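You operate a simulated robot arm through the tools that you are given. There is no shell and no other tool. Be economical: measure what you need, move in short steps, check, and stop when the job is done.

Carry out the task below with a simulated two-armed robot. There is one attempt and no reset: what you move stays moved.

## Task
Press the length counter button three times. Then put the yellow flag on top of the blue canister on the top of the pressing bench. Then open the samples drawer of the checking bench, fetch the grey sample roll from the inside of the samples drawer of the checking bench and set it on the pale end of the stacking table and shut the drawer again. Then take the dusty purple roll and leave it on the grey card disc on the clear end of the checking bench. Then push the table drawer shut. Then fetch the teal card and stand it on top of the black block. Do these in the order given. Set down upright: teal card.

Only the result counts: the job must be done as asked and must still hold three seconds after the hand-in. Knocking over, shifting, dropping, spilling or breaking anything else fails it.

## Robot
Two 6-joint arms with two-finger parallel grippers on one trunk, on a base that drives. Base frame: it is fixed to the floor where the robot stands at the start and does not move with it; the origin is under the middle of the robot, x ahead of it, y to its left, z up; the surface under the hand at the start is at about z = 0.88. Units: m, rad, N and s.
The left shoulder is at the start at [0.28, 0.185, 1.08], the right one opposite. With the tool pointing down near the work surface each hand reaches from about 0.56 to 0.94 m from the robot's upright axis, wherever it stands, measured 20 degrees to its own side. Places, roughly: black block (9x6x3 cm) [0.6, -0.4, 0.2]; blue canister (5x5x9 cm) [0.5, -2.6, 0.8]; card disc (14x14x1 cm) [0.6, 0.7, 0.8]; dusty purple roll (6x6x4 cm) [0.6, 0.9, 0.8]; grey sample roll [0.5, 0.5, 0.75]; length counter button [0.6, 0, 0.9]; pale end of the stacking table (36x18 cm) [-1.3, 1.58, 0.78]; samples drawer of the checking bench [0.6, 0.5, 0.7]; table drawer [-0.3, 1.5, 0.7]; teal card [0.75, -1, 0.75]; yellow flag (3x2x6 cm) [0.7, 0.2, 0.9]. Payload 1.57 kg a hand.
The tool frame of a hand sits at the grasp point between the pads (the TCP): z along the fingers, y along the line on which they close. The tips reach 0.03 m beyond it. The gripper opens to 0.08 m. The fingers are 0.017 m wide and 0.012 m thick; the gripper's body (0.04 by 0.082 m) begins 0.08 m behind the TCP.
Orientation is that of the tool frame in the base frame, as a unit quaternion [x, y, z, w]. With the fingers straight down and closing along the base's y, the tool's x points along the base's -x, its y along +y and its z along -z.

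## Interface
- The arms move only by the tool apply_moves. It takes "left_rows", "right_rows" or both (then of equal length, played together; a hand with none holds still); each is a list of rows, each a list of 7 numbers: the shift along the tool's x, y, z in units of 30 mm (1.0 is 30 mm), then the turn, a rotation vector about the tool's x, y, z in units of 8 degrees (1.0 is 8 degrees), then the finger opening in m, from 0 to 0.08. In form: [[dx, dy, dz, wx, wy, wz, gripper], ...]. A call has 1 to 20 rows; each row shifts and turns the commanded pose from where the row before left it, along the tool's axes as they then stand. A call with a number of a shift or a turn outside -1 to 1 is refused whole. A row lasts 0.2 s, in which the tool goes at most 0.05 m and 0.15 rad; a call with a longer step from one row to the next is refused whole, and so is a gripper value outside its range. A pose out of reach is approached as far as the arm can. The call stops where the force on the tool passes 40 N (or 10 N more than at its start, if that is more) or the arm is blocked; 0.2 s more then pass. The fingers move at their own pace (about 0.153 m/s each) and stop on an object; they squeeze with about 39 N. The grip force told is the motor's: it shows also when the fingers shut on nothing. Time passes only in rows, and 0.2 s behind the last, so rows that do not move let the fingers close. It gives the time, the measured TCP pose, the force on the tool (base axes), the opening and the grip force at its end, in the units of the frame above (readings bear some noise), with the torque about the TCP (base axes, N m) and any sound that the robot's microphone picked up.
- Cameras (640 x 400 px; columns grow to the right, rows downward): "scene" is now at [0.2312, 0.0311, 1.5151]; the picture's right is [0.42, -0.91, 0.00], its down [-0.71, -0.32, -0.63] and it looks along [0.57, 0.26, -0.78] (base axes); focal length 267 px, centre (320, 200). "left" rides on the left gripper at [0.072, 0.007, -0.122] in its tool frame; the picture's right is [-0.09, 1.00, 0.00], its down [-0.84, -0.08, -0.54] and it looks along [-0.54, -0.05, 0.84] (tool axes); focal length 238 px, centre (320, 200). "right" rides on the right gripper at [0.072, -0.007, -0.122] in its tool frame; the picture's right is [0.09, 1.00, 0.00], its down [-0.84, 0.08, -0.54] and it looks along [-0.54, 0.05, 0.84] (tool axes); focal length 238 px, centre (320, 200). There is no depth. A picture from a camera that has moved, and an enlarged one, comes with that camera's place and axes in the base frame and with its lens.
- get_image(camera): a new picture of that camera. It takes no simulated time.
- move_column(by): slides the trunk up (or, below 0, down) by that many m; the arms and the scene camera ride with it, the base frame stays. It gives what a move gives, with no picture.
- drive_base(legs): drives the robot by 1 to 6 legs, each [ahead, turn to the left] in m and rad, along the robot's own axes; the way and the turn of a leg run together, so that a leg with both is an arc; at most 1.5 m and 3.142 rad a leg. The arms and the cameras ride along, it lands a little off, and it stops where it bumps. It gives what a move gives.
- pan_tilt(pan, tilt): turns the head with the scene camera to pan (to the left, within 1.501 rad either way) and tilt (down, from -0.506 to 1.204), counted from straight ahead of the robot. It gives what a move gives.
- zoom(camera, box): a new picture of the part [left, top, right, bottom] of that camera's present view, enlarged. It takes no simulated time.
- sign_off(): hands the job in; it is judged then, once.

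Work in short steps. Places have to be worked out from the pictures, the camera data and where the tool is seen: move nearer, look again, correct. Check each grasp and each placing, and mend what went wrong. You have 186 turns and 158 pictures in all, those below and enlarged ones among them. Open the grippers and draw the arms clear of the work before you hand the job in, unless the task says otherwise.

The tools are called after "Request:" as name(argument=value, ...) on one line, values as JSON. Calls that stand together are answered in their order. apply_moves: Moves the arms, as the interface text tells. Its arguments: {"type":"object","properties":{"left_rows":{"type":"array","items":{"type":"array","items":{"type":"number"}}},"right_rows":{"type":"array","items":{"type":"array","items":{"type":"number"}}}},"required":[]} The other tools are called the same way: move_column (by) slides the trunk up or down; drive_base (legs) drives the base; pan_tilt (pan, tilt) turns the head that bears the scene camera; get_image (camera) takes a picture; zoom (camera, box) takes an enlarged picture of a part of a camera's view; sign_off () hands the job in.

At the start:

```text
t: 0.0
left_eef_pos: [0.4181, 0.4428, 1.2746]
left_tcp_rot: [0.0, 1.0, 0.001, 0.0]
left_wrist_force: [-0.4, -0.4, 0.1]
left_moment: [0.02, 0.0, -0.02]
left_grip_width: 0.0802
left_finger_force: 0.0
right_eef_pos: [0.605, 0.0643, 1.2698]
right_tcp_rot: [-0.001, 1.0, 0.0, 0.001]
right_wrist_force: [0.1, 0.1, 0.3]
right_moment: [-0.01, 0.0, 0.01]
right_grip_width: 0.0799
right_finger_force: 0.0
trunk travel left (down, up): [-0.775, 0.215]
robot x, y, heading: [0.0014, -0.0021, 0.0]
head pan, tilt: [0.429, 0.89]
```

scene: 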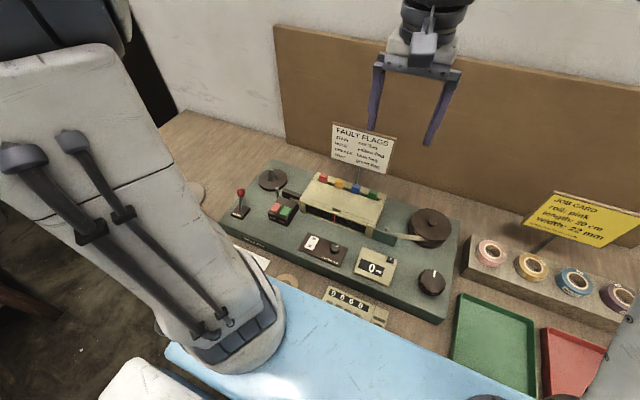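
right: 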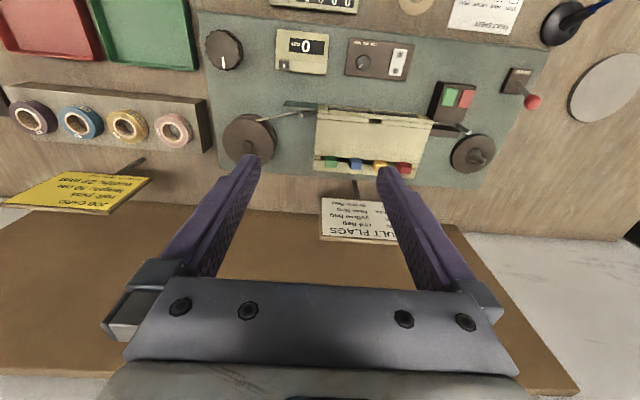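
left: 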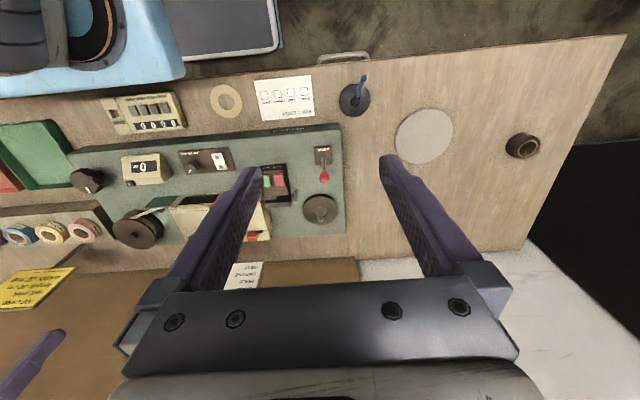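

I'll first look closely at the device to identify the length counter button and the yellow flag.

Request:
zoom(camera="right", box=[200, 0, 440, 150])

Request:
zoom(camera="scene", box=[220, 150, 460, 330])

Request:
zoom(camera="right", box=[300, 90, 460, 190])

```text
2.67 times, centred on (320, 75) of right
camera zoom: at [0.5327, 0.0579, 1.3921], right [-0.09, 1.0, 0.0], down [0.84, 0.08, 0.54], along [0.54, 0.05, -0.84], focal length 636 px, centre (320, 533)
```

zoom: 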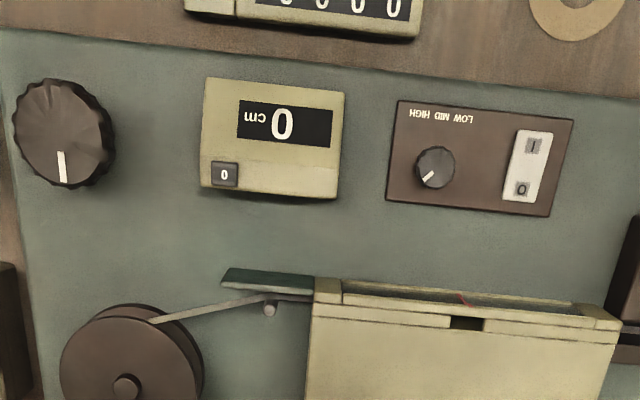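

```text
2.22 times, centred on (340, 240) of scene
camera zoom: at [0.2312, 0.0311, 1.5151], right [0.42, -0.91, 0.0], down [-0.71, -0.32, -0.63], along [0.57, 0.26, -0.78], focal length 593 px, centre (276, 111)
```

zoom: 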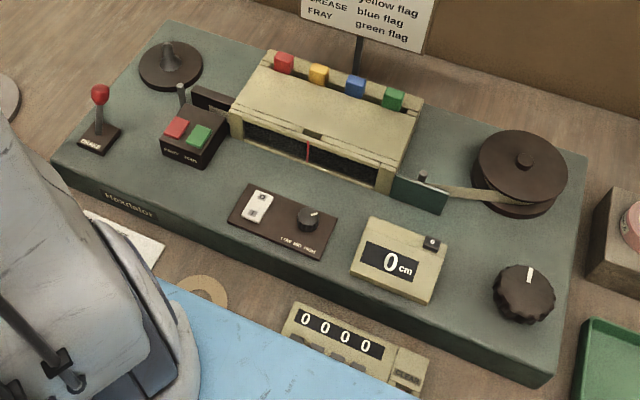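

```text
4.00 times, centred on (380, 140) of right
camera zoom: at [0.5327, 0.0579, 1.3921], right [-0.09, 1.0, 0.0], down [0.84, 0.08, 0.54], along [0.54, 0.05, -0.84], focal length 953 px, centre (80, 440)
```

zoom: 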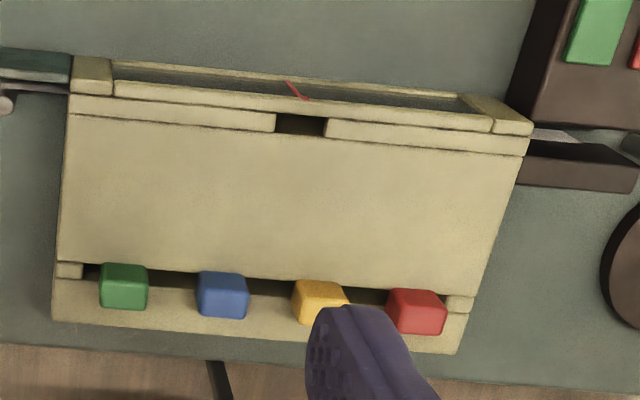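

The "0 cm" counter's black button is triangulated at about [0.565, 0.000, 0.929]. I bring the closed right fingers above it.

Request:
apply_moves(right_rows=[[0.14, -0.215, 0.9, 0, 0, 0, 0], [0.14, -0.215, 0.9, 0, 0, 0, 0], [0.14, -0.215, 0.9, 0, 0, 0, 0], [0.14, -0.215, 0.9, 0, 0, 0, 0], [0.14, -0.215, 0.9, 0, 0, 0, 0], [0.14, -0.215, 0.9, 0, 0, 0, 0], [0.14, -0.215, 0.9, 0, 0, 0, 0], [0.14, -0.215, 0.9, 0, 0, 0, 0], [0.14, -0.215, 0.9, 0, 0, 0, 0], [0.14, -0.215, 0.9, 0, 0, 0, 0]])

Request:
get_image(camera="right")

Request:
get_image(camera="scene")

```text
t: 2.2
left_eef_pos: [0.4192, 0.4436, 1.2754]
left_tcp_rot: [0.0, 1.0, 0.0, -0.001]
left_wrist_force: [-1.4, -0.1, 0.2]
left_moment: [-0.02, -0.04, 0.03]
left_grip_width: 0.0802
left_finger_force: 0.0
right_eef_pos: [0.5624, -0.0016, 1.0004]
right_tcp_rot: [0.0, 1.0, 0.0, 0.0]
right_wrist_force: [-0.4, -0.1, 0.5]
right_moment: [0.0, 0.0, 0.0]
right_grip_width: 0.0002
right_finger_force: 21.0
trunk travel left (down, up): [-0.775, 0.215]
robot x, y, heading: [-0.0016, -0.0006, 0.006]
head pan, tilt: [0.429, 0.89]
```

```text
151 pictures are left
camera right: at [0.4898, -0.0082, 1.1226], right [-0.09, 1.0, 0.0], down [0.84, 0.08, 0.54], along [0.54, 0.05, -0.84], focal length 238 px, centre (320, 200)
```

right: 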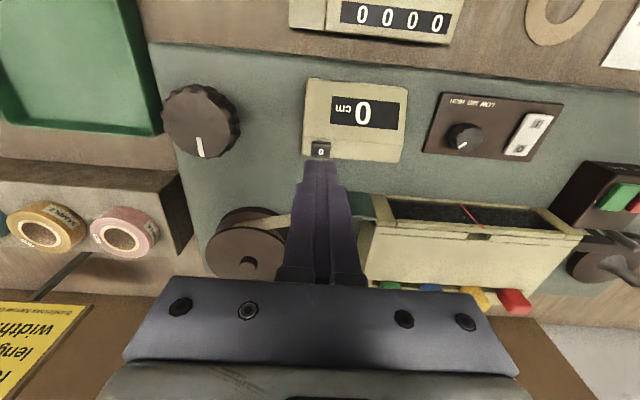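

```text
150 pictures are left
camera scene: at [0.2312, 0.0311, 1.5151], right [0.42, -0.91, 0.0], down [-0.71, -0.32, -0.63], along [0.57, 0.26, -0.78], focal length 267 px, centre (320, 200)
```

scene: 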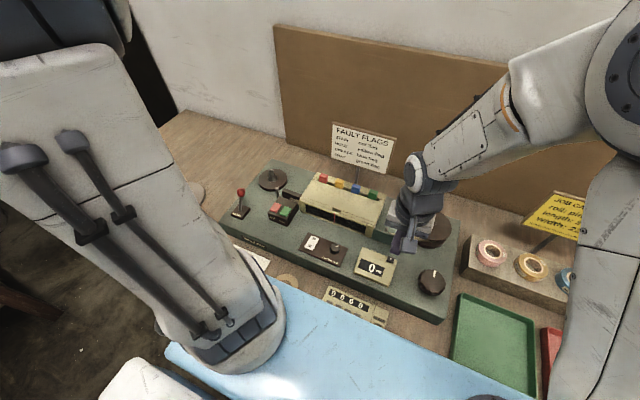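

The tip sits right over the button (0.970 vs 0.929). I descend to just above, then in small steps until it clicks.

Request:
apply_moves(right_rows=[[-0.03, 0.02, 0.7, 0, 0, 0, 0], [0, 0, 0.4, 0, 0, 0, 0], [0, 0, 0.1, 0, 0, 0, 0], [0, 0, 0.07, 0, 0, 0, 0], [0, 0, 0.07, 0, 0, 0, 0]])

Request:
zoom(camera="right", box=[240, 60, 420, 180])

```text
t: 3.4
left_eef_pos: [0.419, 0.4431, 1.275]
left_tcp_rot: [0.0, 1.0, 0.0, 0.0]
left_wrist_force: [-0.1, 0.6, -0.5]
left_moment: [0.0, 0.0, 0.01]
left_grip_width: 0.0797
left_finger_force: 0.1
right_eef_pos: [0.565, -0.0003, 0.9609]
right_tcp_rot: [-0.001, 1.0, 0.0, 0.0]
right_wrist_force: [-0.3, 0.7, 0.4]
right_moment: [-0.03, 0.01, -0.04]
right_grip_width: 0.0
right_finger_force: 20.9
trunk travel left (down, up): [-0.775, 0.215]
robot x, y, heading: [0.0013, -0.0001, 0.002]
head pan, tilt: [0.429, 0.89]
```

```text
3.33 times, centred on (330, 120) of right
camera zoom: at [0.4922, -0.0065, 1.0831], right [-0.09, 1.0, 0.0], down [0.84, 0.08, 0.54], along [0.54, 0.05, -0.84], focal length 794 px, centre (287, 467)
```

zoom: 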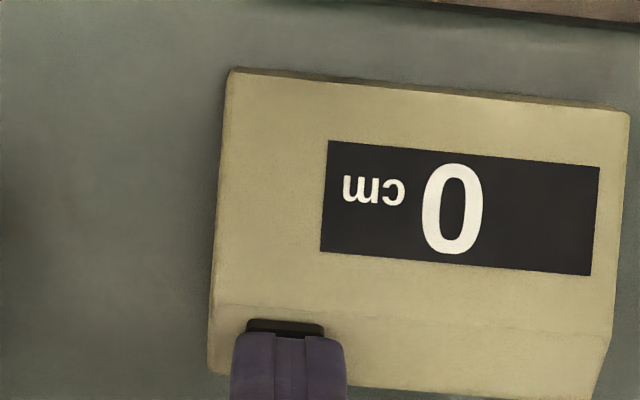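

Aligned over the button; tip about 2 mm above. I press down in 1 mm steps.

Request:
apply_moves(right_rows=[[0, 0, 0.04, 0, 0, 0, 0], [0, 0, 0.04, 0, 0, 0, 0], [0, 0, 0.04, 0, 0, 0, 0], [0, 0, 0.04, 0, 0, 0, 0]])

```text
t: 4.4
left_eef_pos: [0.4173, 0.4423, 1.2753]
left_tcp_rot: [0.0, 1.0, 0.0, -0.001]
left_wrist_force: [-0.8, 0.3, 0.5]
left_moment: [0.0, 0.0, -0.02]
left_grip_width: 0.0798
left_finger_force: 0.1
right_eef_pos: [0.5643, 0.0014, 0.9568]
right_tcp_rot: [-0.001, 1.0, 0.0, -0.001]
right_wrist_force: [0.0, 0.5, 1.0]
right_moment: [0.07, 0.01, -0.01]
right_grip_width: 0.0
right_finger_force: 21.2
trunk travel left (down, up): [-0.775, 0.215]
robot x, y, heading: [-0.0026, -0.0043, -0.004]
head pan, tilt: [0.429, 0.89]
```

Request:
apply_moves(right_rows=[[0, 0, 0.04, 0, 0, 0, 0], [0, 0, 0.04, 0, 0, 0, 0], [0, 0, 0.04, 0, 0, 0, 0]])

Request:
zoom(camera="right", box=[240, 60, 420, 180])

```text
t: 5.2
left_eef_pos: [0.418, 0.4444, 1.2753]
left_tcp_rot: [0.0, 1.0, 0.0, 0.0]
left_wrist_force: [0.5, -0.2, -0.4]
left_moment: [0.01, 0.0, 0.02]
left_grip_width: 0.08
left_finger_force: 0.1
right_eef_pos: [0.5656, 0.0013, 0.953]
right_tcp_rot: [0.001, 1.0, 0.0, 0.001]
right_wrist_force: [2.5, 1.8, 6.6]
right_moment: [0.05, -0.06, -0.01]
right_grip_width: 0.0001
right_finger_force: 21.4
trunk travel left (down, up): [-0.775, 0.215]
robot x, y, heading: [0.003, 0.0026, 0.0]
head pan, tilt: [0.429, 0.89]
heard: click
```

```text
3.33 times, centred on (330, 120) of right
camera zoom: at [0.4918, -0.0062, 1.0747], right [-0.09, 1.0, 0.0], down [0.84, 0.08, 0.54], along [0.54, 0.05, -0.84], focal length 794 px, centre (287, 467)
```

zoom: 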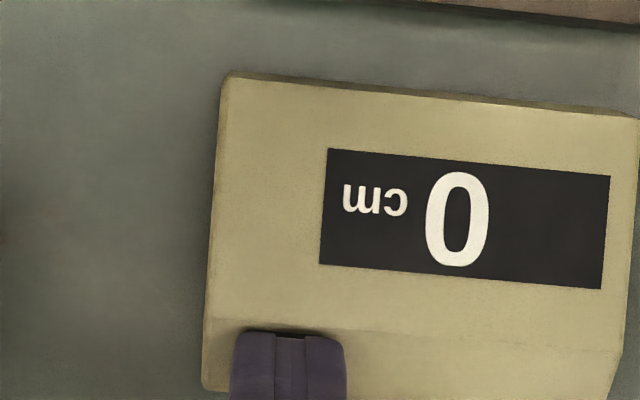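

Heard one click with ~6.6 N. I release by 9 mm, then press once more.

Request:
apply_moves(right_rows=[[0, 0, -0.15, 0, 0, 0, 0], [0, 0, -0.15, 0, 0, 0, 0], [0, 0, 0, 0, 0, 0, 0]])

Request:
apply_moves(right_rows=[[0, 0, 0.15, 0, 0, 0, 0], [0, 0, 0.075, 0, 0, 0, 0], [0, 0, 0.075, 0, 0, 0, 0], [0, 0, 0, 0, 0, 0, 0]])

```text
t: 6.0
left_eef_pos: [0.4181, 0.4445, 1.2755]
left_tcp_rot: [0.001, 1.0, -0.001, 0.0]
left_wrist_force: [0.3, -0.4, 0.0]
left_moment: [0.02, -0.01, -0.01]
left_grip_width: 0.0802
left_finger_force: 0.0
right_eef_pos: [0.5643, -0.0003, 0.9611]
right_tcp_rot: [0.0, 1.0, 0.0, 0.001]
right_wrist_force: [0.5, 0.6, 0.6]
right_moment: [-0.02, 0.01, -0.01]
right_grip_width: 0.0001
right_finger_force: 21.3
trunk travel left (down, up): [-0.775, 0.215]
robot x, y, heading: [0.0011, 0.0002, -0.001]
head pan, tilt: [0.429, 0.89]
```

```text
t: 7.0
left_eef_pos: [0.4184, 0.4442, 1.2753]
left_tcp_rot: [0.0, 1.0, 0.0, 0.0]
left_wrist_force: [-1.0, -0.2, 0.6]
left_moment: [0.03, 0.01, -0.01]
left_grip_width: 0.0799
left_finger_force: 0.0
right_eef_pos: [0.5647, 0.001, 0.9519]
right_tcp_rot: [0.0, 1.0, 0.001, 0.001]
right_wrist_force: [-0.4, 0.8, 9.9]
right_moment: [-0.02, -0.04, 0.0]
right_grip_width: 0.0004
right_finger_force: 21.5
trunk travel left (down, up): [-0.775, 0.215]
robot x, y, heading: [-0.0023, 0.0001, -0.002]
head pan, tilt: [0.429, 0.89]
heard: click
```

Second click heard. I release and press the third time.

Request:
apply_moves(right_rows=[[0, 0, -0.15, 0, 0, 0, 0], [0, 0, -0.15, 0, 0, 0, 0], [0, 0, 0, 0, 0, 0, 0]])

Request:
apply_moves(right_rows=[[0, 0, 0.15, 0, 0, 0, 0], [0, 0, 0.075, 0, 0, 0, 0], [0, 0, 0.075, 0, 0, 0, 0], [0, 0, 0, 0, 0, 0, 0]])

```text
t: 7.8
left_eef_pos: [0.4182, 0.4427, 1.2745]
left_tcp_rot: [0.0, 1.0, 0.0, 0.0]
left_wrist_force: [0.0, 1.2, -0.1]
left_moment: [-0.03, 0.03, 0.0]
left_grip_width: 0.08
left_finger_force: 0.2
right_eef_pos: [0.5631, 0.0003, 0.9603]
right_tcp_rot: [0.0, 1.0, 0.0, 0.0]
right_wrist_force: [0.8, 0.5, 0.3]
right_moment: [0.04, 0.0, -0.01]
right_grip_width: 0.0
right_finger_force: 21.3
trunk travel left (down, up): [-0.775, 0.215]
robot x, y, heading: [-0.0003, -0.0027, 0.001]
head pan, tilt: [0.429, 0.89]
```

```text
t: 8.8
left_eef_pos: [0.4176, 0.4432, 1.2755]
left_tcp_rot: [0.0, 1.0, 0.0, 0.0]
left_wrist_force: [-1.1, 0.2, 0.0]
left_moment: [-0.03, -0.03, 0.01]
left_grip_width: 0.08
left_finger_force: 0.1
right_eef_pos: [0.5635, 0.0001, 0.9521]
right_tcp_rot: [0.0, 1.0, 0.0, 0.0]
right_wrist_force: [-6.2, 2.5, 14.9]
right_moment: [0.1, 0.15, -0.04]
right_grip_width: 0.0
right_finger_force: 21.3
trunk travel left (down, up): [-0.775, 0.215]
robot x, y, heading: [0.0001, 0.0024, -0.002]
head pan, tilt: [0.429, 0.89]
heard: click
```

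Three clicks done. I raise the hand and move it to view the yellow flag (about [0.715, 0.193, top 0.961]) from close up.

Request:
apply_moves(right_rows=[[0, 0, -0.5, 0, 0, 0, 0], [0, 0, -1, 0, 0, 0, 0], [0, 0, -1, 0, 0, 0, 0], [0, 0, -1, 0, 0, 0, 0], [0, 0, -1, 0, 0, 0, 0], [-0.4, 0.92, 0, 0, 0, 0, 0.04], [-0.4, 0.92, 0, 0, 0, 0, 0.04], [-0.4, 0.92, 0, 0, 0, 0, 0.04], [-0.4, 0.92, 0, 0, 0, 0, 0.04], [-0.4, 0.92, 0, 0, 0, 0, 0.04], [-0.4, 0.92, 0, 0, 0, 0, 0.04], [-0.4, 0.92, 0, 0, 0, 0, 0.04]])

Request:
get_image(camera="right")

Request:
get_image(camera="scene")

```text
t: 11.4
left_eef_pos: [0.4175, 0.4428, 1.2747]
left_tcp_rot: [0.0, 1.0, 0.0, 0.0]
left_wrist_force: [0.7, 0.4, 0.5]
left_moment: [-0.01, 0.0, 0.0]
left_grip_width: 0.0802
left_finger_force: 0.0
right_eef_pos: [0.649, 0.1954, 1.0867]
right_tcp_rot: [0.0, 1.0, 0.001, 0.0]
right_wrist_force: [0.5, -0.1, 0.4]
right_moment: [0.01, 0.0, 0.01]
right_grip_width: 0.04
right_finger_force: 0.1
trunk travel left (down, up): [-0.775, 0.215]
robot x, y, heading: [0.0049, -0.0015, -0.003]
head pan, tilt: [0.429, 0.89]
```

```text
147 pictures are left
camera right: at [0.576, 0.1878, 1.2086], right [-0.09, 1.0, 0.0], down [0.84, 0.08, 0.54], along [0.54, 0.05, -0.84], focal length 238 px, centre (320, 200)
```

right: 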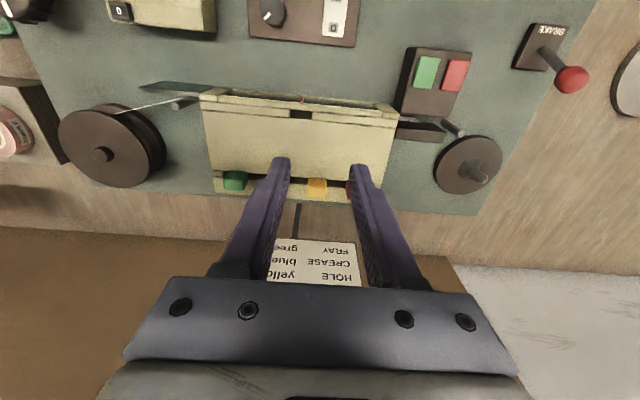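

```text
146 pictures are left
camera scene: at [0.2312, 0.031, 1.5151], right [0.42, -0.91, 0.0], down [-0.71, -0.32, -0.63], along [0.57, 0.26, -0.78], focal length 267 px, centre (320, 200)
```

scene: 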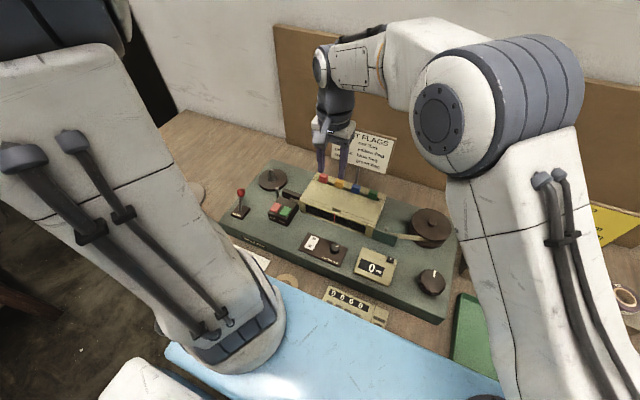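

I zoom in on the flags to see how much protrudes and the finger clearance.

Request:
zoom(camera="right", box=[200, 80, 420, 220])

Request:
zoom(camera="scene", box=[290, 140, 400, 220])

```text
2.86 times, centred on (310, 150) of right
camera zoom: at [0.576, 0.1878, 1.2086], right [-0.09, 1.0, 0.0], down [0.84, 0.08, 0.54], along [0.54, 0.05, -0.84], focal length 681 px, centre (349, 343)
```

zoom: 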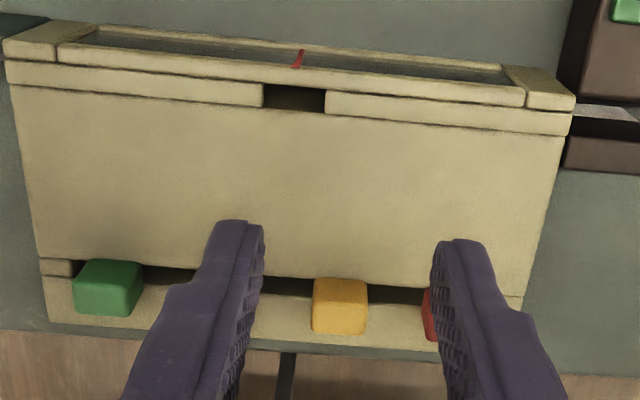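

```text
5.00 times, centred on (345, 180) of scene
camera zoom: at [0.2312, 0.031, 1.5151], right [0.42, -0.91, 0.0], down [-0.71, -0.32, -0.63], along [0.57, 0.26, -0.78], focal length 1334 px, centre (195, 300)
```

zoom: 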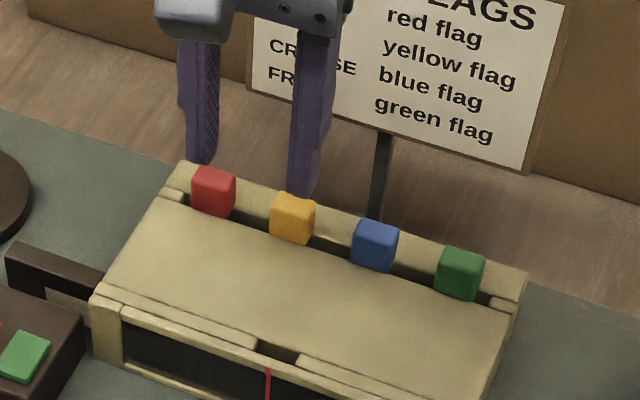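

The flag protrudes ~1.8 cm and there's ~2.5 cm between flags. I move over it and descend to tip z≈0.955, then check.

Request:
apply_moves(right_rows=[[-0.7, 0.02, 0, 0, 0, 0, 0.04], [-0.7, 0, 0, 0, 0, 0, 0.04], [-0.7, 0, 0, 0, 0, 0, 0.04], [0, 0, 0.9, 0, 0, 0, 0.04], [0, 0, 0.9, 0, 0, 0, 0.04], [0, 0, 0.9, 0, 0, 0, 0.04], [0, 0, 0.5, 0, 0, 0, 0.04], [0, 0, 0, 0, 0, 0, 0.04]])

Request:
get_image(camera="right")

Request:
zoom(camera="scene", box=[290, 140, 400, 220])

```text
t: 13.2
left_eef_pos: [0.4184, 0.4425, 1.2753]
left_tcp_rot: [0.0, 1.0, 0.0, 0.0]
left_wrist_force: [-0.3, -0.2, 0.5]
left_moment: [-0.02, 0.02, 0.02]
left_grip_width: 0.0798
left_finger_force: 0.1
right_eef_pos: [0.7106, 0.1952, 0.9932]
right_tcp_rot: [-0.001, 1.0, 0.0, 0.0]
right_wrist_force: [0.2, 0.3, -0.1]
right_moment: [0.01, 0.02, 0.03]
right_grip_width: 0.0401
right_finger_force: 0.0
trunk travel left (down, up): [-0.775, 0.215]
robot x, y, heading: [0.0029, 0.0023, -0.0]
head pan, tilt: [0.429, 0.89]
```

```text
143 pictures are left
camera right: at [0.6377, 0.1884, 1.114], right [-0.09, 1.0, 0.0], down [0.84, 0.08, 0.54], along [0.54, 0.05, -0.84], focal length 238 px, centre (320, 200)
```

right: 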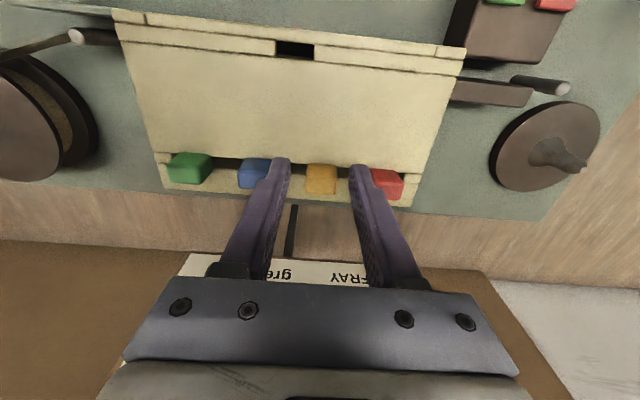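

```text
5.00 times, centred on (345, 180) of scene
camera zoom: at [0.2313, 0.0312, 1.5151], right [0.42, -0.91, 0.0], down [-0.71, -0.32, -0.63], along [0.57, 0.26, -0.78], focal length 1334 px, centre (195, 300)
```

zoom: 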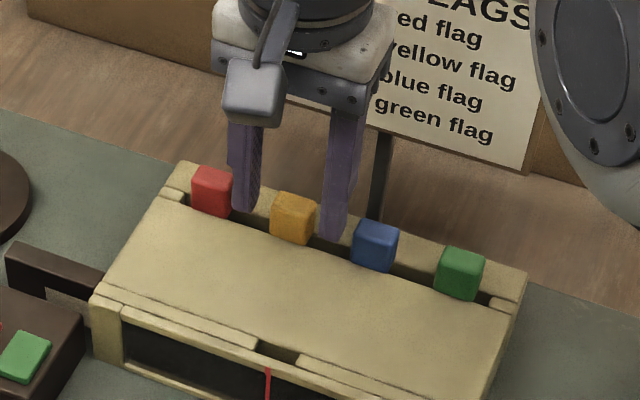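

Fingers straddle the yellow flag symmetrically. I descend 13 mm more, shift x +3 mm, and close.

Request:
apply_moves(right_rows=[[-0.1, 0.02, 0.2, 0, 0, 0, 0.04], [0, 0, 0.2, 0, 0, 0, 0.04], [0, 0, 0.05, 0, 0, 0, 0.04], [0, 0, 0, 0, 0, 0, 0.01], [0, 0, 0, 0, 0, 0, 0.01], [0, 0, 0, 0, 0, 0, 0.01]])

Request:
zoom(camera="scene", box=[290, 140, 400, 220])

```text
t: 14.6
left_eef_pos: [0.4189, 0.4429, 1.2757]
left_tcp_rot: [0.001, 1.0, 0.0, 0.0]
left_wrist_force: [-0.2, -0.1, -1.0]
left_moment: [0.01, -0.03, 0.01]
left_grip_width: 0.08
left_finger_force: 0.0
right_eef_pos: [0.7133, 0.1959, 0.9768]
right_tcp_rot: [0.0, 1.0, -0.001, 0.001]
right_wrist_force: [-0.3, 0.5, -0.8]
right_moment: [-0.01, 0.0, 0.0]
right_grip_width: 0.0217
right_finger_force: 35.0
trunk travel left (down, up): [-0.775, 0.215]
robot x, y, heading: [0.0019, 0.0011, -0.006]
head pan, tilt: [0.429, 0.89]
```

```text
5.00 times, centred on (345, 180) of scene
camera zoom: at [0.2313, 0.0312, 1.5151], right [0.42, -0.91, 0.0], down [-0.71, -0.32, -0.63], along [0.57, 0.26, -0.78], focal length 1334 px, centre (195, 300)
```

zoom: 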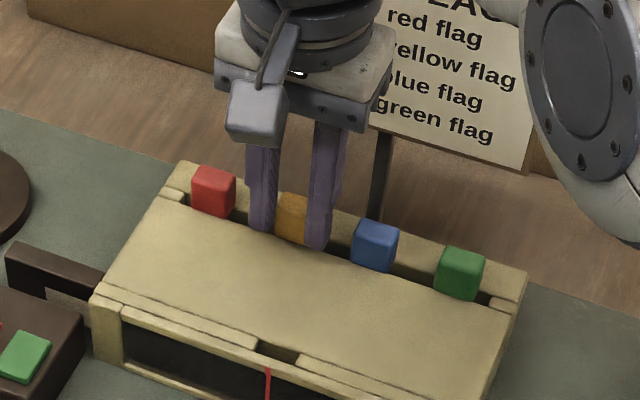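

Gripped at 21.7 mm. I lift straight up slowly and check.

Request:
apply_moves(right_rows=[[0, 0, -0.3, 0, 0, 0, 0.01], [0, 0, -0.5, 0, 0, 0, 0.01], [0, 0, -0.8, 0, 0, 0, 0.01], [0, 0, -0.9, 0, 0, 0, 0.01], [0, 0, -0.9, 0, 0, 0, 0.01], [0, 0, -0.9, 0, 0, 0, 0.01], [0, 0, -0.9, 0, 0, 0, 0.01], [0, 0, -0.9, 0, 0, 0, 0.01]])

Request:
get_image(camera="scene")

Request:
get_image(camera="right")

```text
t: 16.4
left_eef_pos: [0.4185, 0.4439, 1.2741]
left_tcp_rot: [0.001, 1.0, 0.0, 0.0]
left_wrist_force: [0.1, -0.2, 0.4]
left_moment: [0.0, -0.01, 0.03]
left_grip_width: 0.0799
left_finger_force: 0.0
right_eef_pos: [0.7128, 0.1938, 1.1611]
right_tcp_rot: [0.0, 1.0, 0.0, 0.0]
right_wrist_force: [-0.6, -0.4, 0.0]
right_moment: [0.02, -0.01, -0.01]
right_grip_width: 0.0216
right_finger_force: 34.6
trunk travel left (down, up): [-0.775, 0.215]
robot x, y, heading: [-0.0018, -0.0009, -0.0]
head pan, tilt: [0.429, 0.89]
```

```text
140 pictures are left
camera scene: at [0.2313, 0.0312, 1.515], right [0.42, -0.91, 0.0], down [-0.71, -0.32, -0.63], along [0.57, 0.26, -0.78], focal length 267 px, centre (320, 200)
```

scene: 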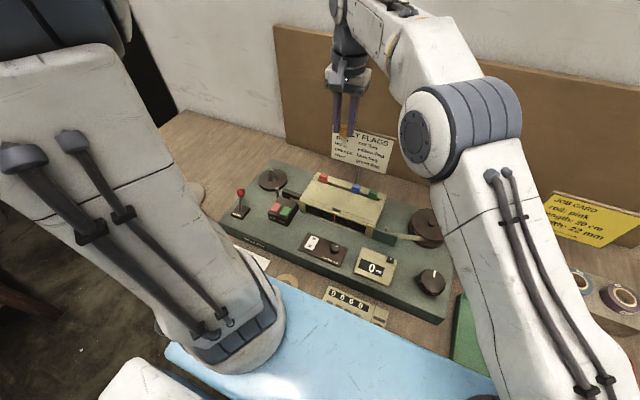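

```text
139 pictures are left
camera right: at [0.6401, 0.1881, 1.2831], right [-0.09, 1.0, 0.0], down [0.84, 0.08, 0.54], along [0.54, 0.05, -0.84], focal length 238 px, centre (320, 200)
```

right: 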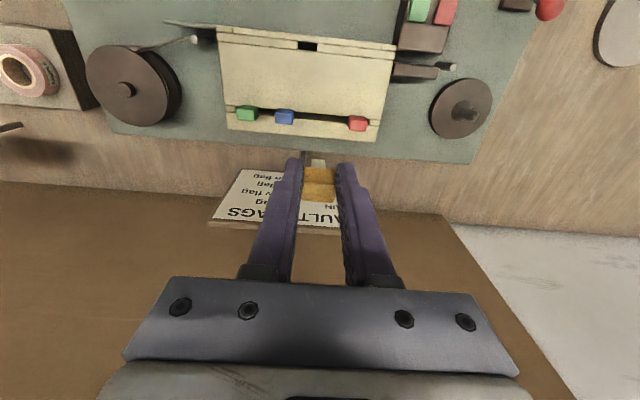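

Flag held. Now I survey the surroundings with the head to plan driving to the pressing bench at the right.

Request:
pan_tilt(pan=-1.4, tilt=0.5)

Request:
get_image(camera="scene")

Request:
pan_tilt(pan=-0.6, tilt=0.9)

Request:
get_image(camera="scene")

Request:
pan_tilt(pan=1.4, tilt=0.5)

Request:
get_image(camera="scene")

```text
t: 18.2
left_eef_pos: [0.4185, 0.4435, 1.2756]
left_tcp_rot: [0.0, 1.0, 0.0, 0.0]
left_wrist_force: [-0.2, 0.4, -0.4]
left_moment: [-0.04, -0.01, 0.01]
left_grip_width: 0.08
left_finger_force: 0.1
right_eef_pos: [0.7124, 0.1957, 1.1611]
right_tcp_rot: [0.0, 1.0, 0.001, 0.0]
right_wrist_force: [0.2, 0.6, -0.4]
right_moment: [0.01, -0.05, 0.02]
right_grip_width: 0.0214
right_finger_force: 34.9
trunk travel left (down, up): [-0.775, 0.215]
robot x, y, heading: [0.0043, -0.0007, -0.002]
head pan, tilt: [-1.4, 0.499]
```

```text
138 pictures are left
camera scene: at [0.1777, -0.0902, 1.5481], right [-0.99, -0.17, 0.0], down [-0.08, 0.47, -0.88], along [0.15, -0.87, -0.48], focal length 267 px, centre (320, 200)
```

scene: 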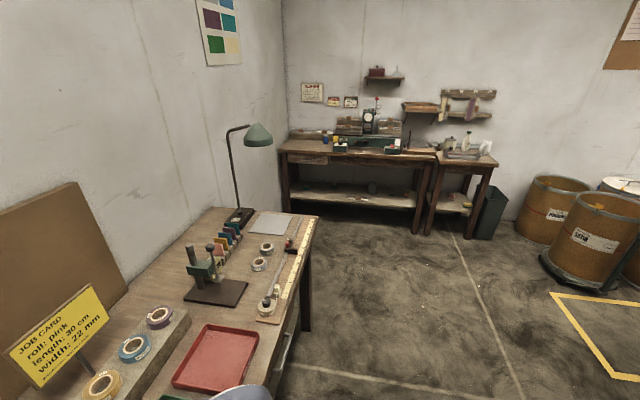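

```text
t: 19.4
left_eef_pos: [0.4187, 0.4443, 1.2754]
left_tcp_rot: [0.001, 1.0, -0.001, -0.001]
left_wrist_force: [0.7, 0.2, -0.1]
left_moment: [0.01, 0.0, 0.01]
left_grip_width: 0.0799
left_finger_force: 0.0
right_eef_pos: [0.7134, 0.1953, 1.1608]
right_tcp_rot: [0.001, 1.0, 0.0, -0.001]
right_wrist_force: [-0.1, -0.2, 0.8]
right_moment: [0.0, 0.03, -0.01]
right_grip_width: 0.022
right_finger_force: 34.3
trunk travel left (down, up): [-0.775, 0.215]
robot x, y, heading: [0.0015, 0.0022, 0.002]
head pan, tilt: [-0.6, 0.901]
```

```text
137 pictures are left
camera scene: at [0.2244, -0.0433, 1.5143], right [-0.57, -0.82, 0.0], down [-0.65, 0.44, -0.62], along [0.51, -0.35, -0.78], focal length 267 px, centre (320, 200)
```

scene: 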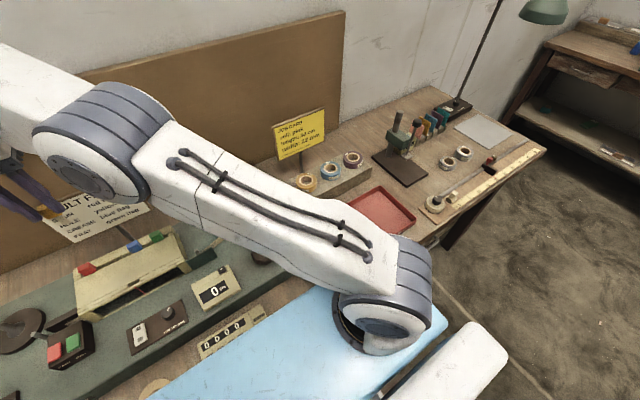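

```text
t: 21.3
left_eef_pos: [0.4193, 0.4428, 1.274]
left_tcp_rot: [0.0, 1.0, 0.0, 0.0]
left_wrist_force: [-0.5, 0.0, -0.6]
left_moment: [0.01, -0.01, -0.01]
left_grip_width: 0.0799
left_finger_force: 0.0
right_eef_pos: [0.7129, 0.1952, 1.1617]
right_tcp_rot: [0.0, 1.0, 0.0, 0.0]
right_wrist_force: [-0.3, -0.1, -0.6]
right_moment: [0.01, -0.03, -0.03]
right_grip_width: 0.0217
right_finger_force: 34.4
trunk travel left (down, up): [-0.775, 0.215]
robot x, y, heading: [-0.0002, -0.0019, -0.004]
head pan, tilt: [1.4, 0.499]
```

```text
136 pictures are left
camera scene: at [0.1777, 0.0891, 1.5481], right [0.99, -0.17, 0.0], down [-0.08, -0.47, -0.88], along [0.15, 0.86, -0.48], focal length 267 px, centre (320, 200)
```

scene: 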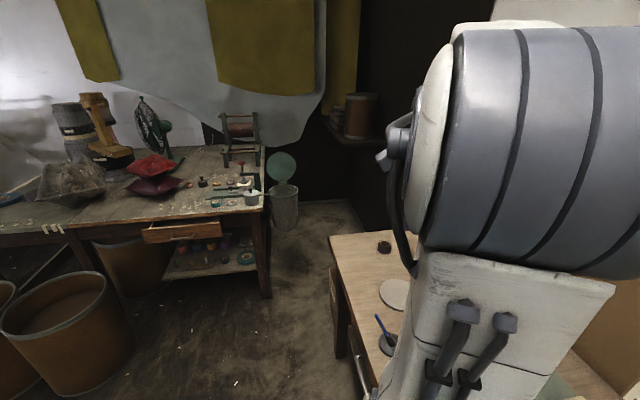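

The pressing bench lies along the far right wall facing +y. I back off from the checking bench, then turn right.

Request:
drive_base(legs=[[-0.45, 0], [0, -1.571]])

Request:
pan_tilt(pan=0.35, tilt=0.45)

Request:
get_image(camera="scene")

```text
t: 27.9
left_eef_pos: [-0.0305, -0.431, 1.2756]
left_tcp_rot: [0.718, 0.696, 0.0, 0.0]
left_wrist_force: [0.5, 0.0, 0.1]
left_moment: [-0.06, 0.02, 0.0]
left_grip_width: 0.0799
left_finger_force: 0.0
right_eef_pos: [-0.2882, -0.7172, 1.1613]
right_tcp_rot: [0.718, 0.696, 0.0, 0.0]
right_wrist_force: [-1.4, 0.9, 0.4]
right_moment: [0.03, 0.01, 0.01]
right_grip_width: 0.0217
right_finger_force: 34.6
trunk travel left (down, up): [-0.775, 0.215]
robot x, y, heading: [-0.4617, 0.0025, -1.603]
head pan, tilt: [1.4, 0.499]
```

```text
t: 29.2
left_eef_pos: [-0.0306, -0.4296, 1.2747]
left_tcp_rot: [0.718, 0.696, 0.0, 0.0]
left_wrist_force: [-0.2, 0.1, -0.8]
left_moment: [0.0, 0.01, 0.01]
left_grip_width: 0.0799
left_finger_force: 0.1
right_eef_pos: [-0.2878, -0.7169, 1.1614]
right_tcp_rot: [0.718, 0.696, 0.0, 0.0]
right_wrist_force: [0.5, -0.6, -1.0]
right_moment: [-0.02, 0.02, 0.03]
right_grip_width: 0.0218
right_finger_force: 34.8
trunk travel left (down, up): [-0.775, 0.215]
robot x, y, heading: [-0.4617, 0.0012, -1.605]
head pan, tilt: [0.351, 0.45]
```

```text
135 pictures are left
camera scene: at [-0.435, -0.2465, 1.5526], right [-0.95, -0.31, 0.0], down [-0.14, 0.41, -0.9], along [0.28, -0.85, -0.44], focal length 267 px, centre (320, 200)
```

scene: 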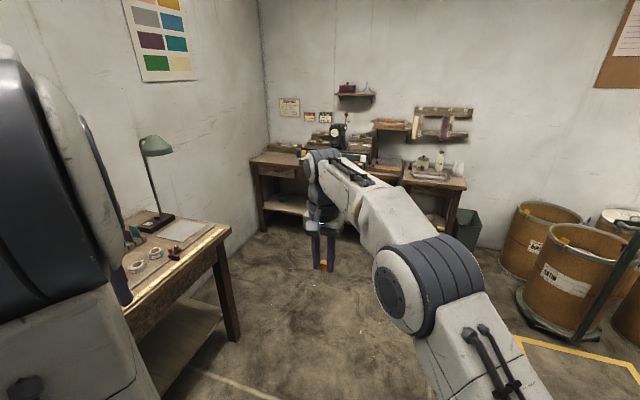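

Path is open. I tuck the right hand in (flag still held), then drive around the bench's corner diagonally.

Request:
apply_moves(right_rows=[[0.5, -1, 0, 0, 0, 0, 0.01], [0.5, -1, 0, 0, 0, 0, 0.01], [0.5, -1, 0, 0, 0, 0, 0.01], [0.5, -1, 0, 0, 0, 0, 0.01], [0.5, -1, 0, 0, 0, 0, 0.01], [0.5, -1, 0, 0, 0, 0, 0.01], [0.5, -1, 0, 0, 0, 0, 0.01], [0.5, -1, 0, 0, 0, 0, 0.01], [0.5, -1, 0, 0, 0, 0, 0.01], [0.5, -1, 0, 0, 0, 0, 0.01], [0.5, -1, 0, 0, 0, 0, 0.01]])

Request:
drive_base(legs=[[1.0, 0], [0, 0.8], [1.0, 0], [0, -0.77]])

Request:
get_image(camera="scene")

Request:
get_image(camera="right")

```text
t: 31.6
left_eef_pos: [-0.031, -0.431, 1.275]
left_tcp_rot: [0.718, 0.696, 0.0, 0.0]
left_wrist_force: [-0.6, -0.9, 0.4]
left_moment: [0.01, 0.03, 0.01]
left_grip_width: 0.0801
left_finger_force: 0.0
right_eef_pos: [-0.6141, -0.5419, 1.1642]
right_tcp_rot: [0.718, 0.696, 0.0, 0.001]
right_wrist_force: [0.5, 0.2, -0.2]
right_moment: [0.02, -0.01, -0.01]
right_grip_width: 0.0218
right_finger_force: 34.8
trunk travel left (down, up): [-0.775, 0.215]
robot x, y, heading: [-0.4624, 0.002, -1.601]
head pan, tilt: [0.351, 0.45]
```

```text
t: 45.6
left_eef_pos: [0.579, -2.156, 1.2756]
left_tcp_rot: [0.727, 0.687, 0.0, 0.0]
left_wrist_force: [0.9, 0.5, -0.3]
left_moment: [0.01, -0.01, 0.0]
left_grip_width: 0.0801
left_finger_force: 0.0
right_eef_pos: [-0.0066, -2.2537, 1.1659]
right_tcp_rot: [0.727, 0.687, 0.001, 0.0]
right_wrist_force: [-0.5, -0.1, -0.3]
right_moment: [0.01, -0.01, 0.02]
right_grip_width: 0.0217
right_finger_force: 35.0
trunk travel left (down, up): [-0.775, 0.215]
robot x, y, heading: [0.1615, -1.715, -1.628]
head pan, tilt: [0.351, 0.45]
```

```text
134 pictures are left
camera scene: at [0.179, -1.9629, 1.5526], right [-0.96, -0.29, 0.0], down [-0.13, 0.42, -0.9], along [0.26, -0.86, -0.44], focal length 267 px, centre (320, 200)
```

scene: 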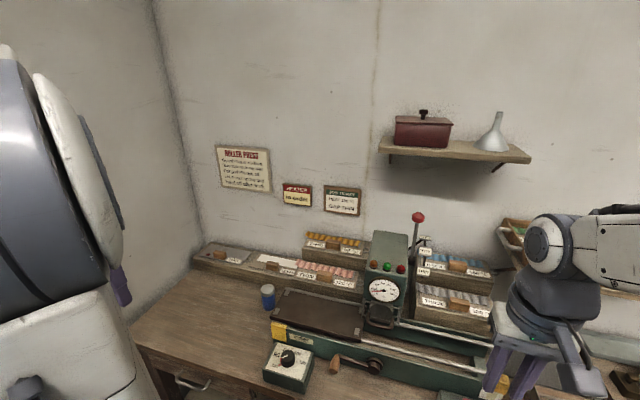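

```text
133 pictures are left
camera right: at [-0.0099, -2.1813, 1.2867], right [1.0, 0.04, 0.0], down [0.03, -0.84, 0.54], along [0.02, -0.54, -0.84], focal length 238 px, centre (320, 200)
```

right: 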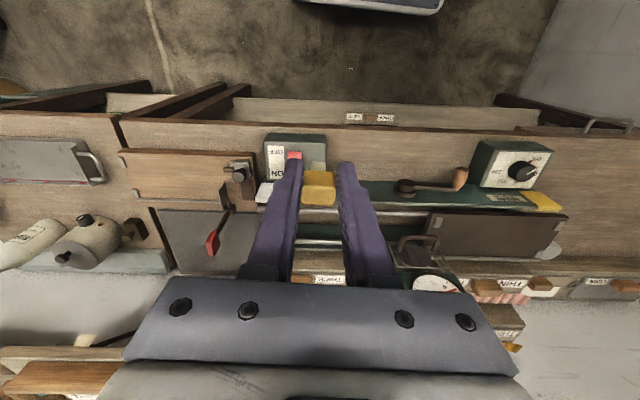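

The blue canister is at about [0.572, -2.60], top ~0.845. I turn left toward it and move 0.2 m closer.

Request:
drive_base(legs=[[0, 0.45], [0.2, 0]])

Request:
pan_tilt(pan=0.1, tilt=0.85)

Request:
get_image(camera="scene")

Request:
get_image(camera="right")

```text
t: 48.5
left_eef_pos: [0.8035, -2.1146, 1.2744]
left_tcp_rot: [0.555, 0.832, 0.001, 0.0]
left_wrist_force: [-0.4, -0.2, 0.5]
left_moment: [-0.01, -0.02, 0.01]
left_grip_width: 0.08
left_finger_force: 0.1
right_eef_pos: [0.3189, -2.4547, 1.1651]
right_tcp_rot: [0.556, 0.831, 0.0, 0.0]
right_wrist_force: [-0.5, -0.1, -0.3]
right_moment: [-0.02, -0.04, 0.02]
right_grip_width: 0.0218
right_finger_force: 35.5
trunk travel left (down, up): [-0.775, 0.215]
robot x, y, heading: [0.2339, -1.8983, -1.188]
head pan, tilt: [0.351, 0.45]
```

```text
t: 49.3
left_eef_pos: [0.8044, -2.1138, 1.2759]
left_tcp_rot: [0.555, 0.832, -0.001, 0.001]
left_wrist_force: [0.1, 0.5, -0.6]
left_moment: [0.0, 0.0, 0.0]
left_grip_width: 0.0801
left_finger_force: 0.0
right_eef_pos: [0.3187, -2.4543, 1.1643]
right_tcp_rot: [0.556, 0.831, 0.0, 0.0]
right_wrist_force: [-0.3, 0.2, -0.9]
right_moment: [-0.02, 0.0, -0.01]
right_grip_width: 0.0218
right_finger_force: 34.8
trunk travel left (down, up): [-0.775, 0.215]
robot x, y, heading: [0.2367, -1.8962, -1.178]
head pan, tilt: [0.099, 0.85]
```

```text
132 pictures are left
camera scene: at [0.3345, -2.1144, 1.5182], right [-0.88, -0.47, 0.0], down [-0.35, 0.66, -0.66], along [0.31, -0.58, -0.75], focal length 267 px, centre (320, 200)
```

scene: 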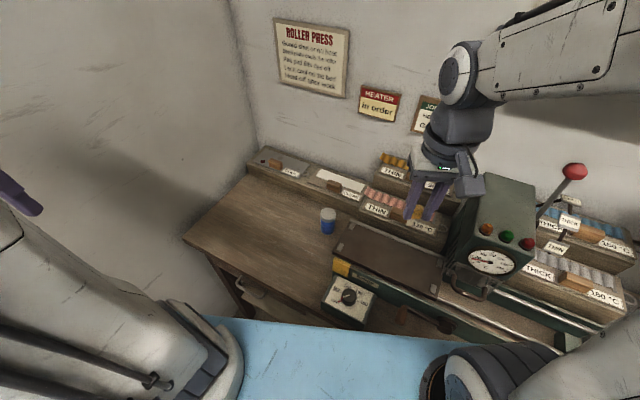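

```text
131 pictures are left
camera right: at [0.2842, -2.3906, 1.2866], right [0.89, 0.47, 0.0], down [0.39, -0.74, 0.54], along [0.25, -0.48, -0.84], focal length 238 px, centre (320, 200)
```

right: 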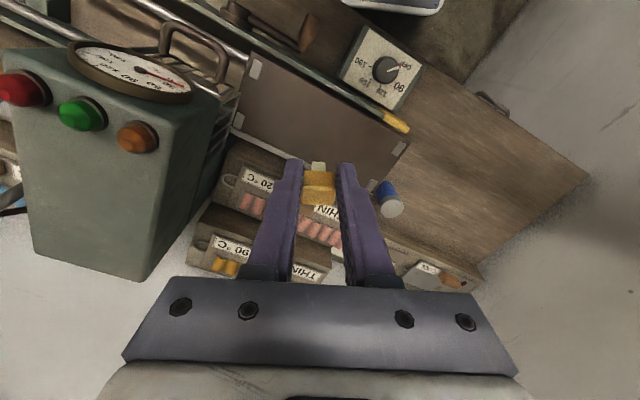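

Canister top triangulated at [0.5635, -2.59, 0.852]. I move over it at the current height, then lower to 1.02 and look.

Request:
apply_moves(right_rows=[[-0.908, 0.725, 0, 0, 0, 0, 0.01], [-0.908, 0.725, 0, 0, 0, 0, 0.01], [-0.908, 0.725, 0, 0, 0, 0, 0.01], [-0.908, 0.725, 0, 0, 0, 0, 0.01], [-0.908, 0.725, 0, 0, 0, 0, 0.01], [-0.908, 0.725, 0, 0, 0, 0, 0.01], [-0.908, 0.725, 0, 0, 0, 0, 0.01], [-0.908, 0.725, 0, 0, 0, 0, 0.01], [0, 0, 1, 0, 0, 0, 0.01], [0, 0, 1, 0, 0, 0, 0.01], [0, 0, 1, 0, 0, 0, 0.01], [0, 0, 1, 0, 0, 0, 0.01], [0, 0, 1, 0, 0, 0, 0.01]])

Request:
get_image(camera="right")

Request:
zoom(camera="scene", box=[250, 130, 410, 250])

```text
t: 52.1
left_eef_pos: [0.8042, -2.1137, 1.2747]
left_tcp_rot: [0.556, 0.831, 0.0, 0.0]
left_wrist_force: [0.9, 0.0, 0.9]
left_moment: [0.01, 0.01, 0.0]
left_grip_width: 0.08
left_finger_force: 0.0
right_eef_pos: [0.5617, -2.5875, 1.0122]
right_tcp_rot: [0.556, 0.831, 0.0, 0.0]
right_wrist_force: [0.3, 0.0, 0.0]
right_moment: [-0.02, -0.02, 0.0]
right_grip_width: 0.0217
right_finger_force: 34.6
trunk travel left (down, up): [-0.775, 0.215]
robot x, y, heading: [0.2334, -1.8969, -1.181]
head pan, tilt: [0.099, 0.85]
```

```text
130 pictures are left
camera right: at [0.5273, -2.5242, 1.1335], right [0.89, 0.47, 0.0], down [0.39, -0.74, 0.54], along [0.25, -0.48, -0.84], focal length 238 px, centre (320, 200)
```

right: 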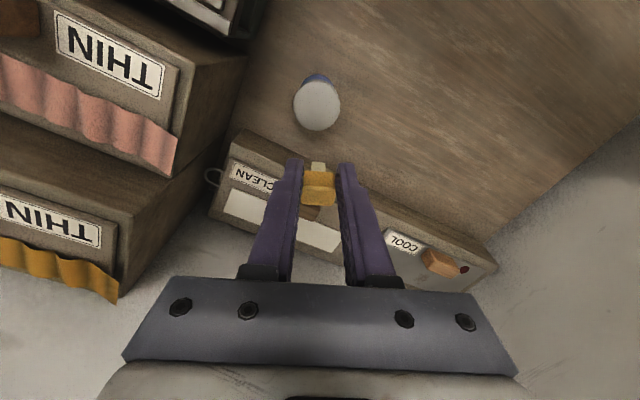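

```text
3.33 times, centred on (330, 190) of scene
camera zoom: at [0.3344, -2.1144, 1.5182], right [-0.88, -0.47, 0.0], down [-0.35, 0.66, -0.66], along [0.31, -0.58, -0.75], focal length 889 px, centre (287, 233)
```

zoom: 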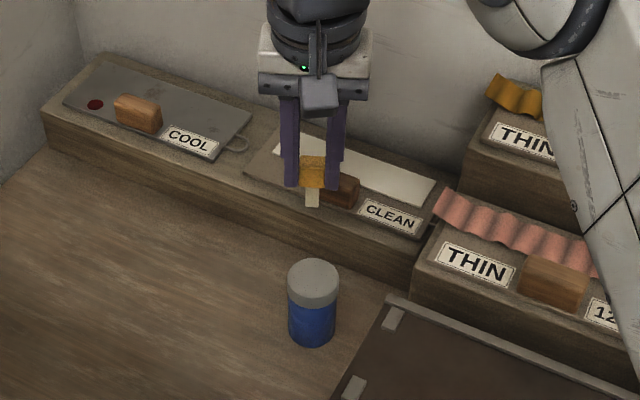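

The flag has a wide head and narrower stem. Re-triangulating with the hand camera gives the canister at [0.547, -2.571], top ≈0.88. I shift over it and look again.

Request:
apply_moves(right_rows=[[0.35, -0.12, 0, 0, 0, 0, 0.01], [0.35, -0.12, 0, 0, 0, 0, 0.01], [0, 0, 0.5, 0, 0, 0, 0.01], [0, 0, 0, 0, 0, 0, 0.01]])

Request:
zoom(camera="right", box=[240, 80, 400, 230])

Request:
zoom(camera="scene", box=[280, 140, 380, 250])

```text
t: 53.1
left_eef_pos: [0.8043, -2.1138, 1.2748]
left_tcp_rot: [0.555, 0.832, 0.0, -0.001]
left_wrist_force: [0.7, 0.3, 0.3]
left_moment: [0.0, 0.0, 0.01]
left_grip_width: 0.0801
left_finger_force: 0.0
right_eef_pos: [0.547, -2.5723, 1.0001]
right_tcp_rot: [0.556, 0.831, 0.0, 0.0]
right_wrist_force: [0.4, -0.3, 0.4]
right_moment: [-0.04, 0.02, 0.02]
right_grip_width: 0.0217
right_finger_force: 34.6
trunk travel left (down, up): [-0.775, 0.215]
robot x, y, heading: [0.2312, -1.8982, -1.176]
head pan, tilt: [0.099, 0.85]
```

```text
2.67 times, centred on (320, 155) of right
camera zoom: at [0.5128, -2.5086, 1.1215], right [0.89, 0.47, 0.0], down [0.39, -0.74, 0.54], along [0.25, -0.48, -0.84], focal length 636 px, centre (320, 320)
```

zoom: 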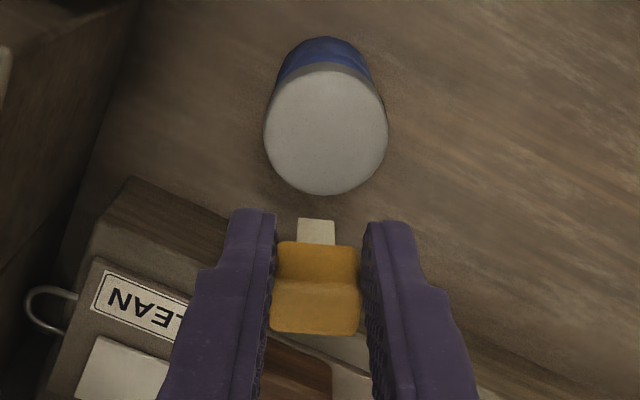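

```text
3.64 times, centred on (330, 195) of scene
camera zoom: at [0.3345, -2.1145, 1.5181], right [-0.88, -0.47, 0.0], down [-0.35, 0.66, -0.66], along [0.31, -0.58, -0.75], focal length 970 px, centre (284, 218)
```

zoom: 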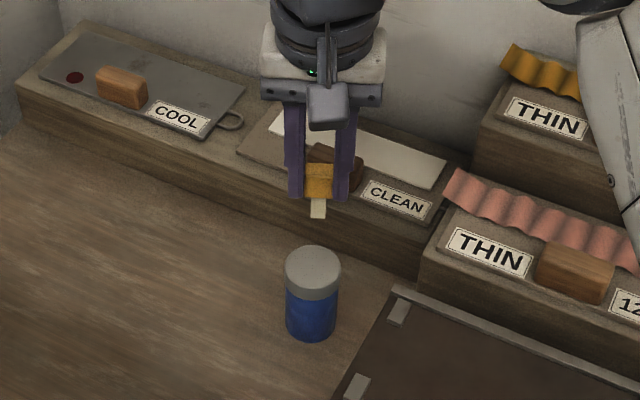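

Flag stem bottom is ~45 mm below TCP; alignment over the canister looks right. I lower 40 mm and check again.

Request:
apply_moves(right_rows=[[-0.02, 0, 0.5, 0, 0, 0, 0.01], [0, 0, 0.5, 0, 0, 0, 0.01], [0, 0, 0.3, 0, 0, 0, 0.01], [0, 0, 0, 0, 0, 0, 0.01]])

Request:
zoom(camera="right", box=[240, 80, 400, 230])

Request:
zoom(camera="scene", box=[280, 140, 380, 250])

```text
t: 54.1
left_eef_pos: [0.8039, -2.1141, 1.2755]
left_tcp_rot: [0.556, 0.831, -0.001, 0.0]
left_wrist_force: [0.0, 0.1, -0.1]
left_moment: [0.01, 0.0, 0.01]
left_grip_width: 0.0799
left_finger_force: 0.1
right_eef_pos: [0.5467, -2.5738, 0.9613]
right_tcp_rot: [0.556, 0.831, 0.0, 0.0]
right_wrist_force: [-0.2, 0.1, -0.8]
right_moment: [0.01, -0.01, 0.03]
right_grip_width: 0.0215
right_finger_force: 34.5
trunk travel left (down, up): [-0.775, 0.215]
robot x, y, heading: [0.2378, -1.8994, -1.178]
head pan, tilt: [0.099, 0.85]
```

```text
2.67 times, centred on (320, 155) of right
camera zoom: at [0.5129, -2.5094, 1.0831], right [0.89, 0.47, 0.0], down [0.39, -0.74, 0.54], along [0.25, -0.48, -0.84], focal length 636 px, centre (320, 320)
```

zoom: 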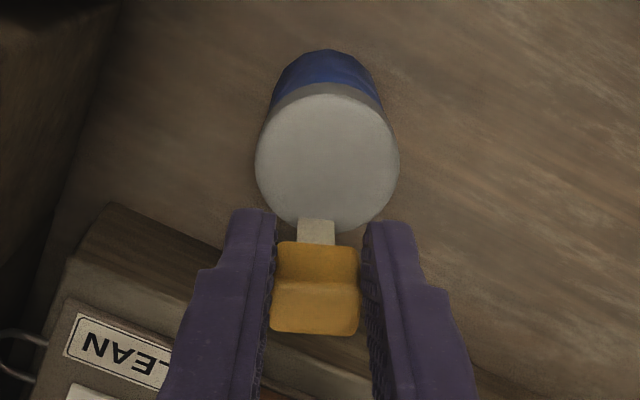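

```text
3.64 times, centred on (330, 195) of scene
camera zoom: at [0.3345, -2.1144, 1.5182], right [-0.88, -0.47, 0.0], down [-0.35, 0.66, -0.66], along [0.31, -0.58, -0.75], focal length 970 px, centre (284, 218)
```

zoom: 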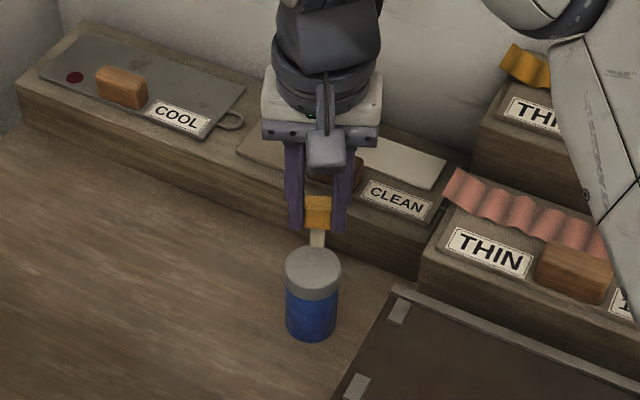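

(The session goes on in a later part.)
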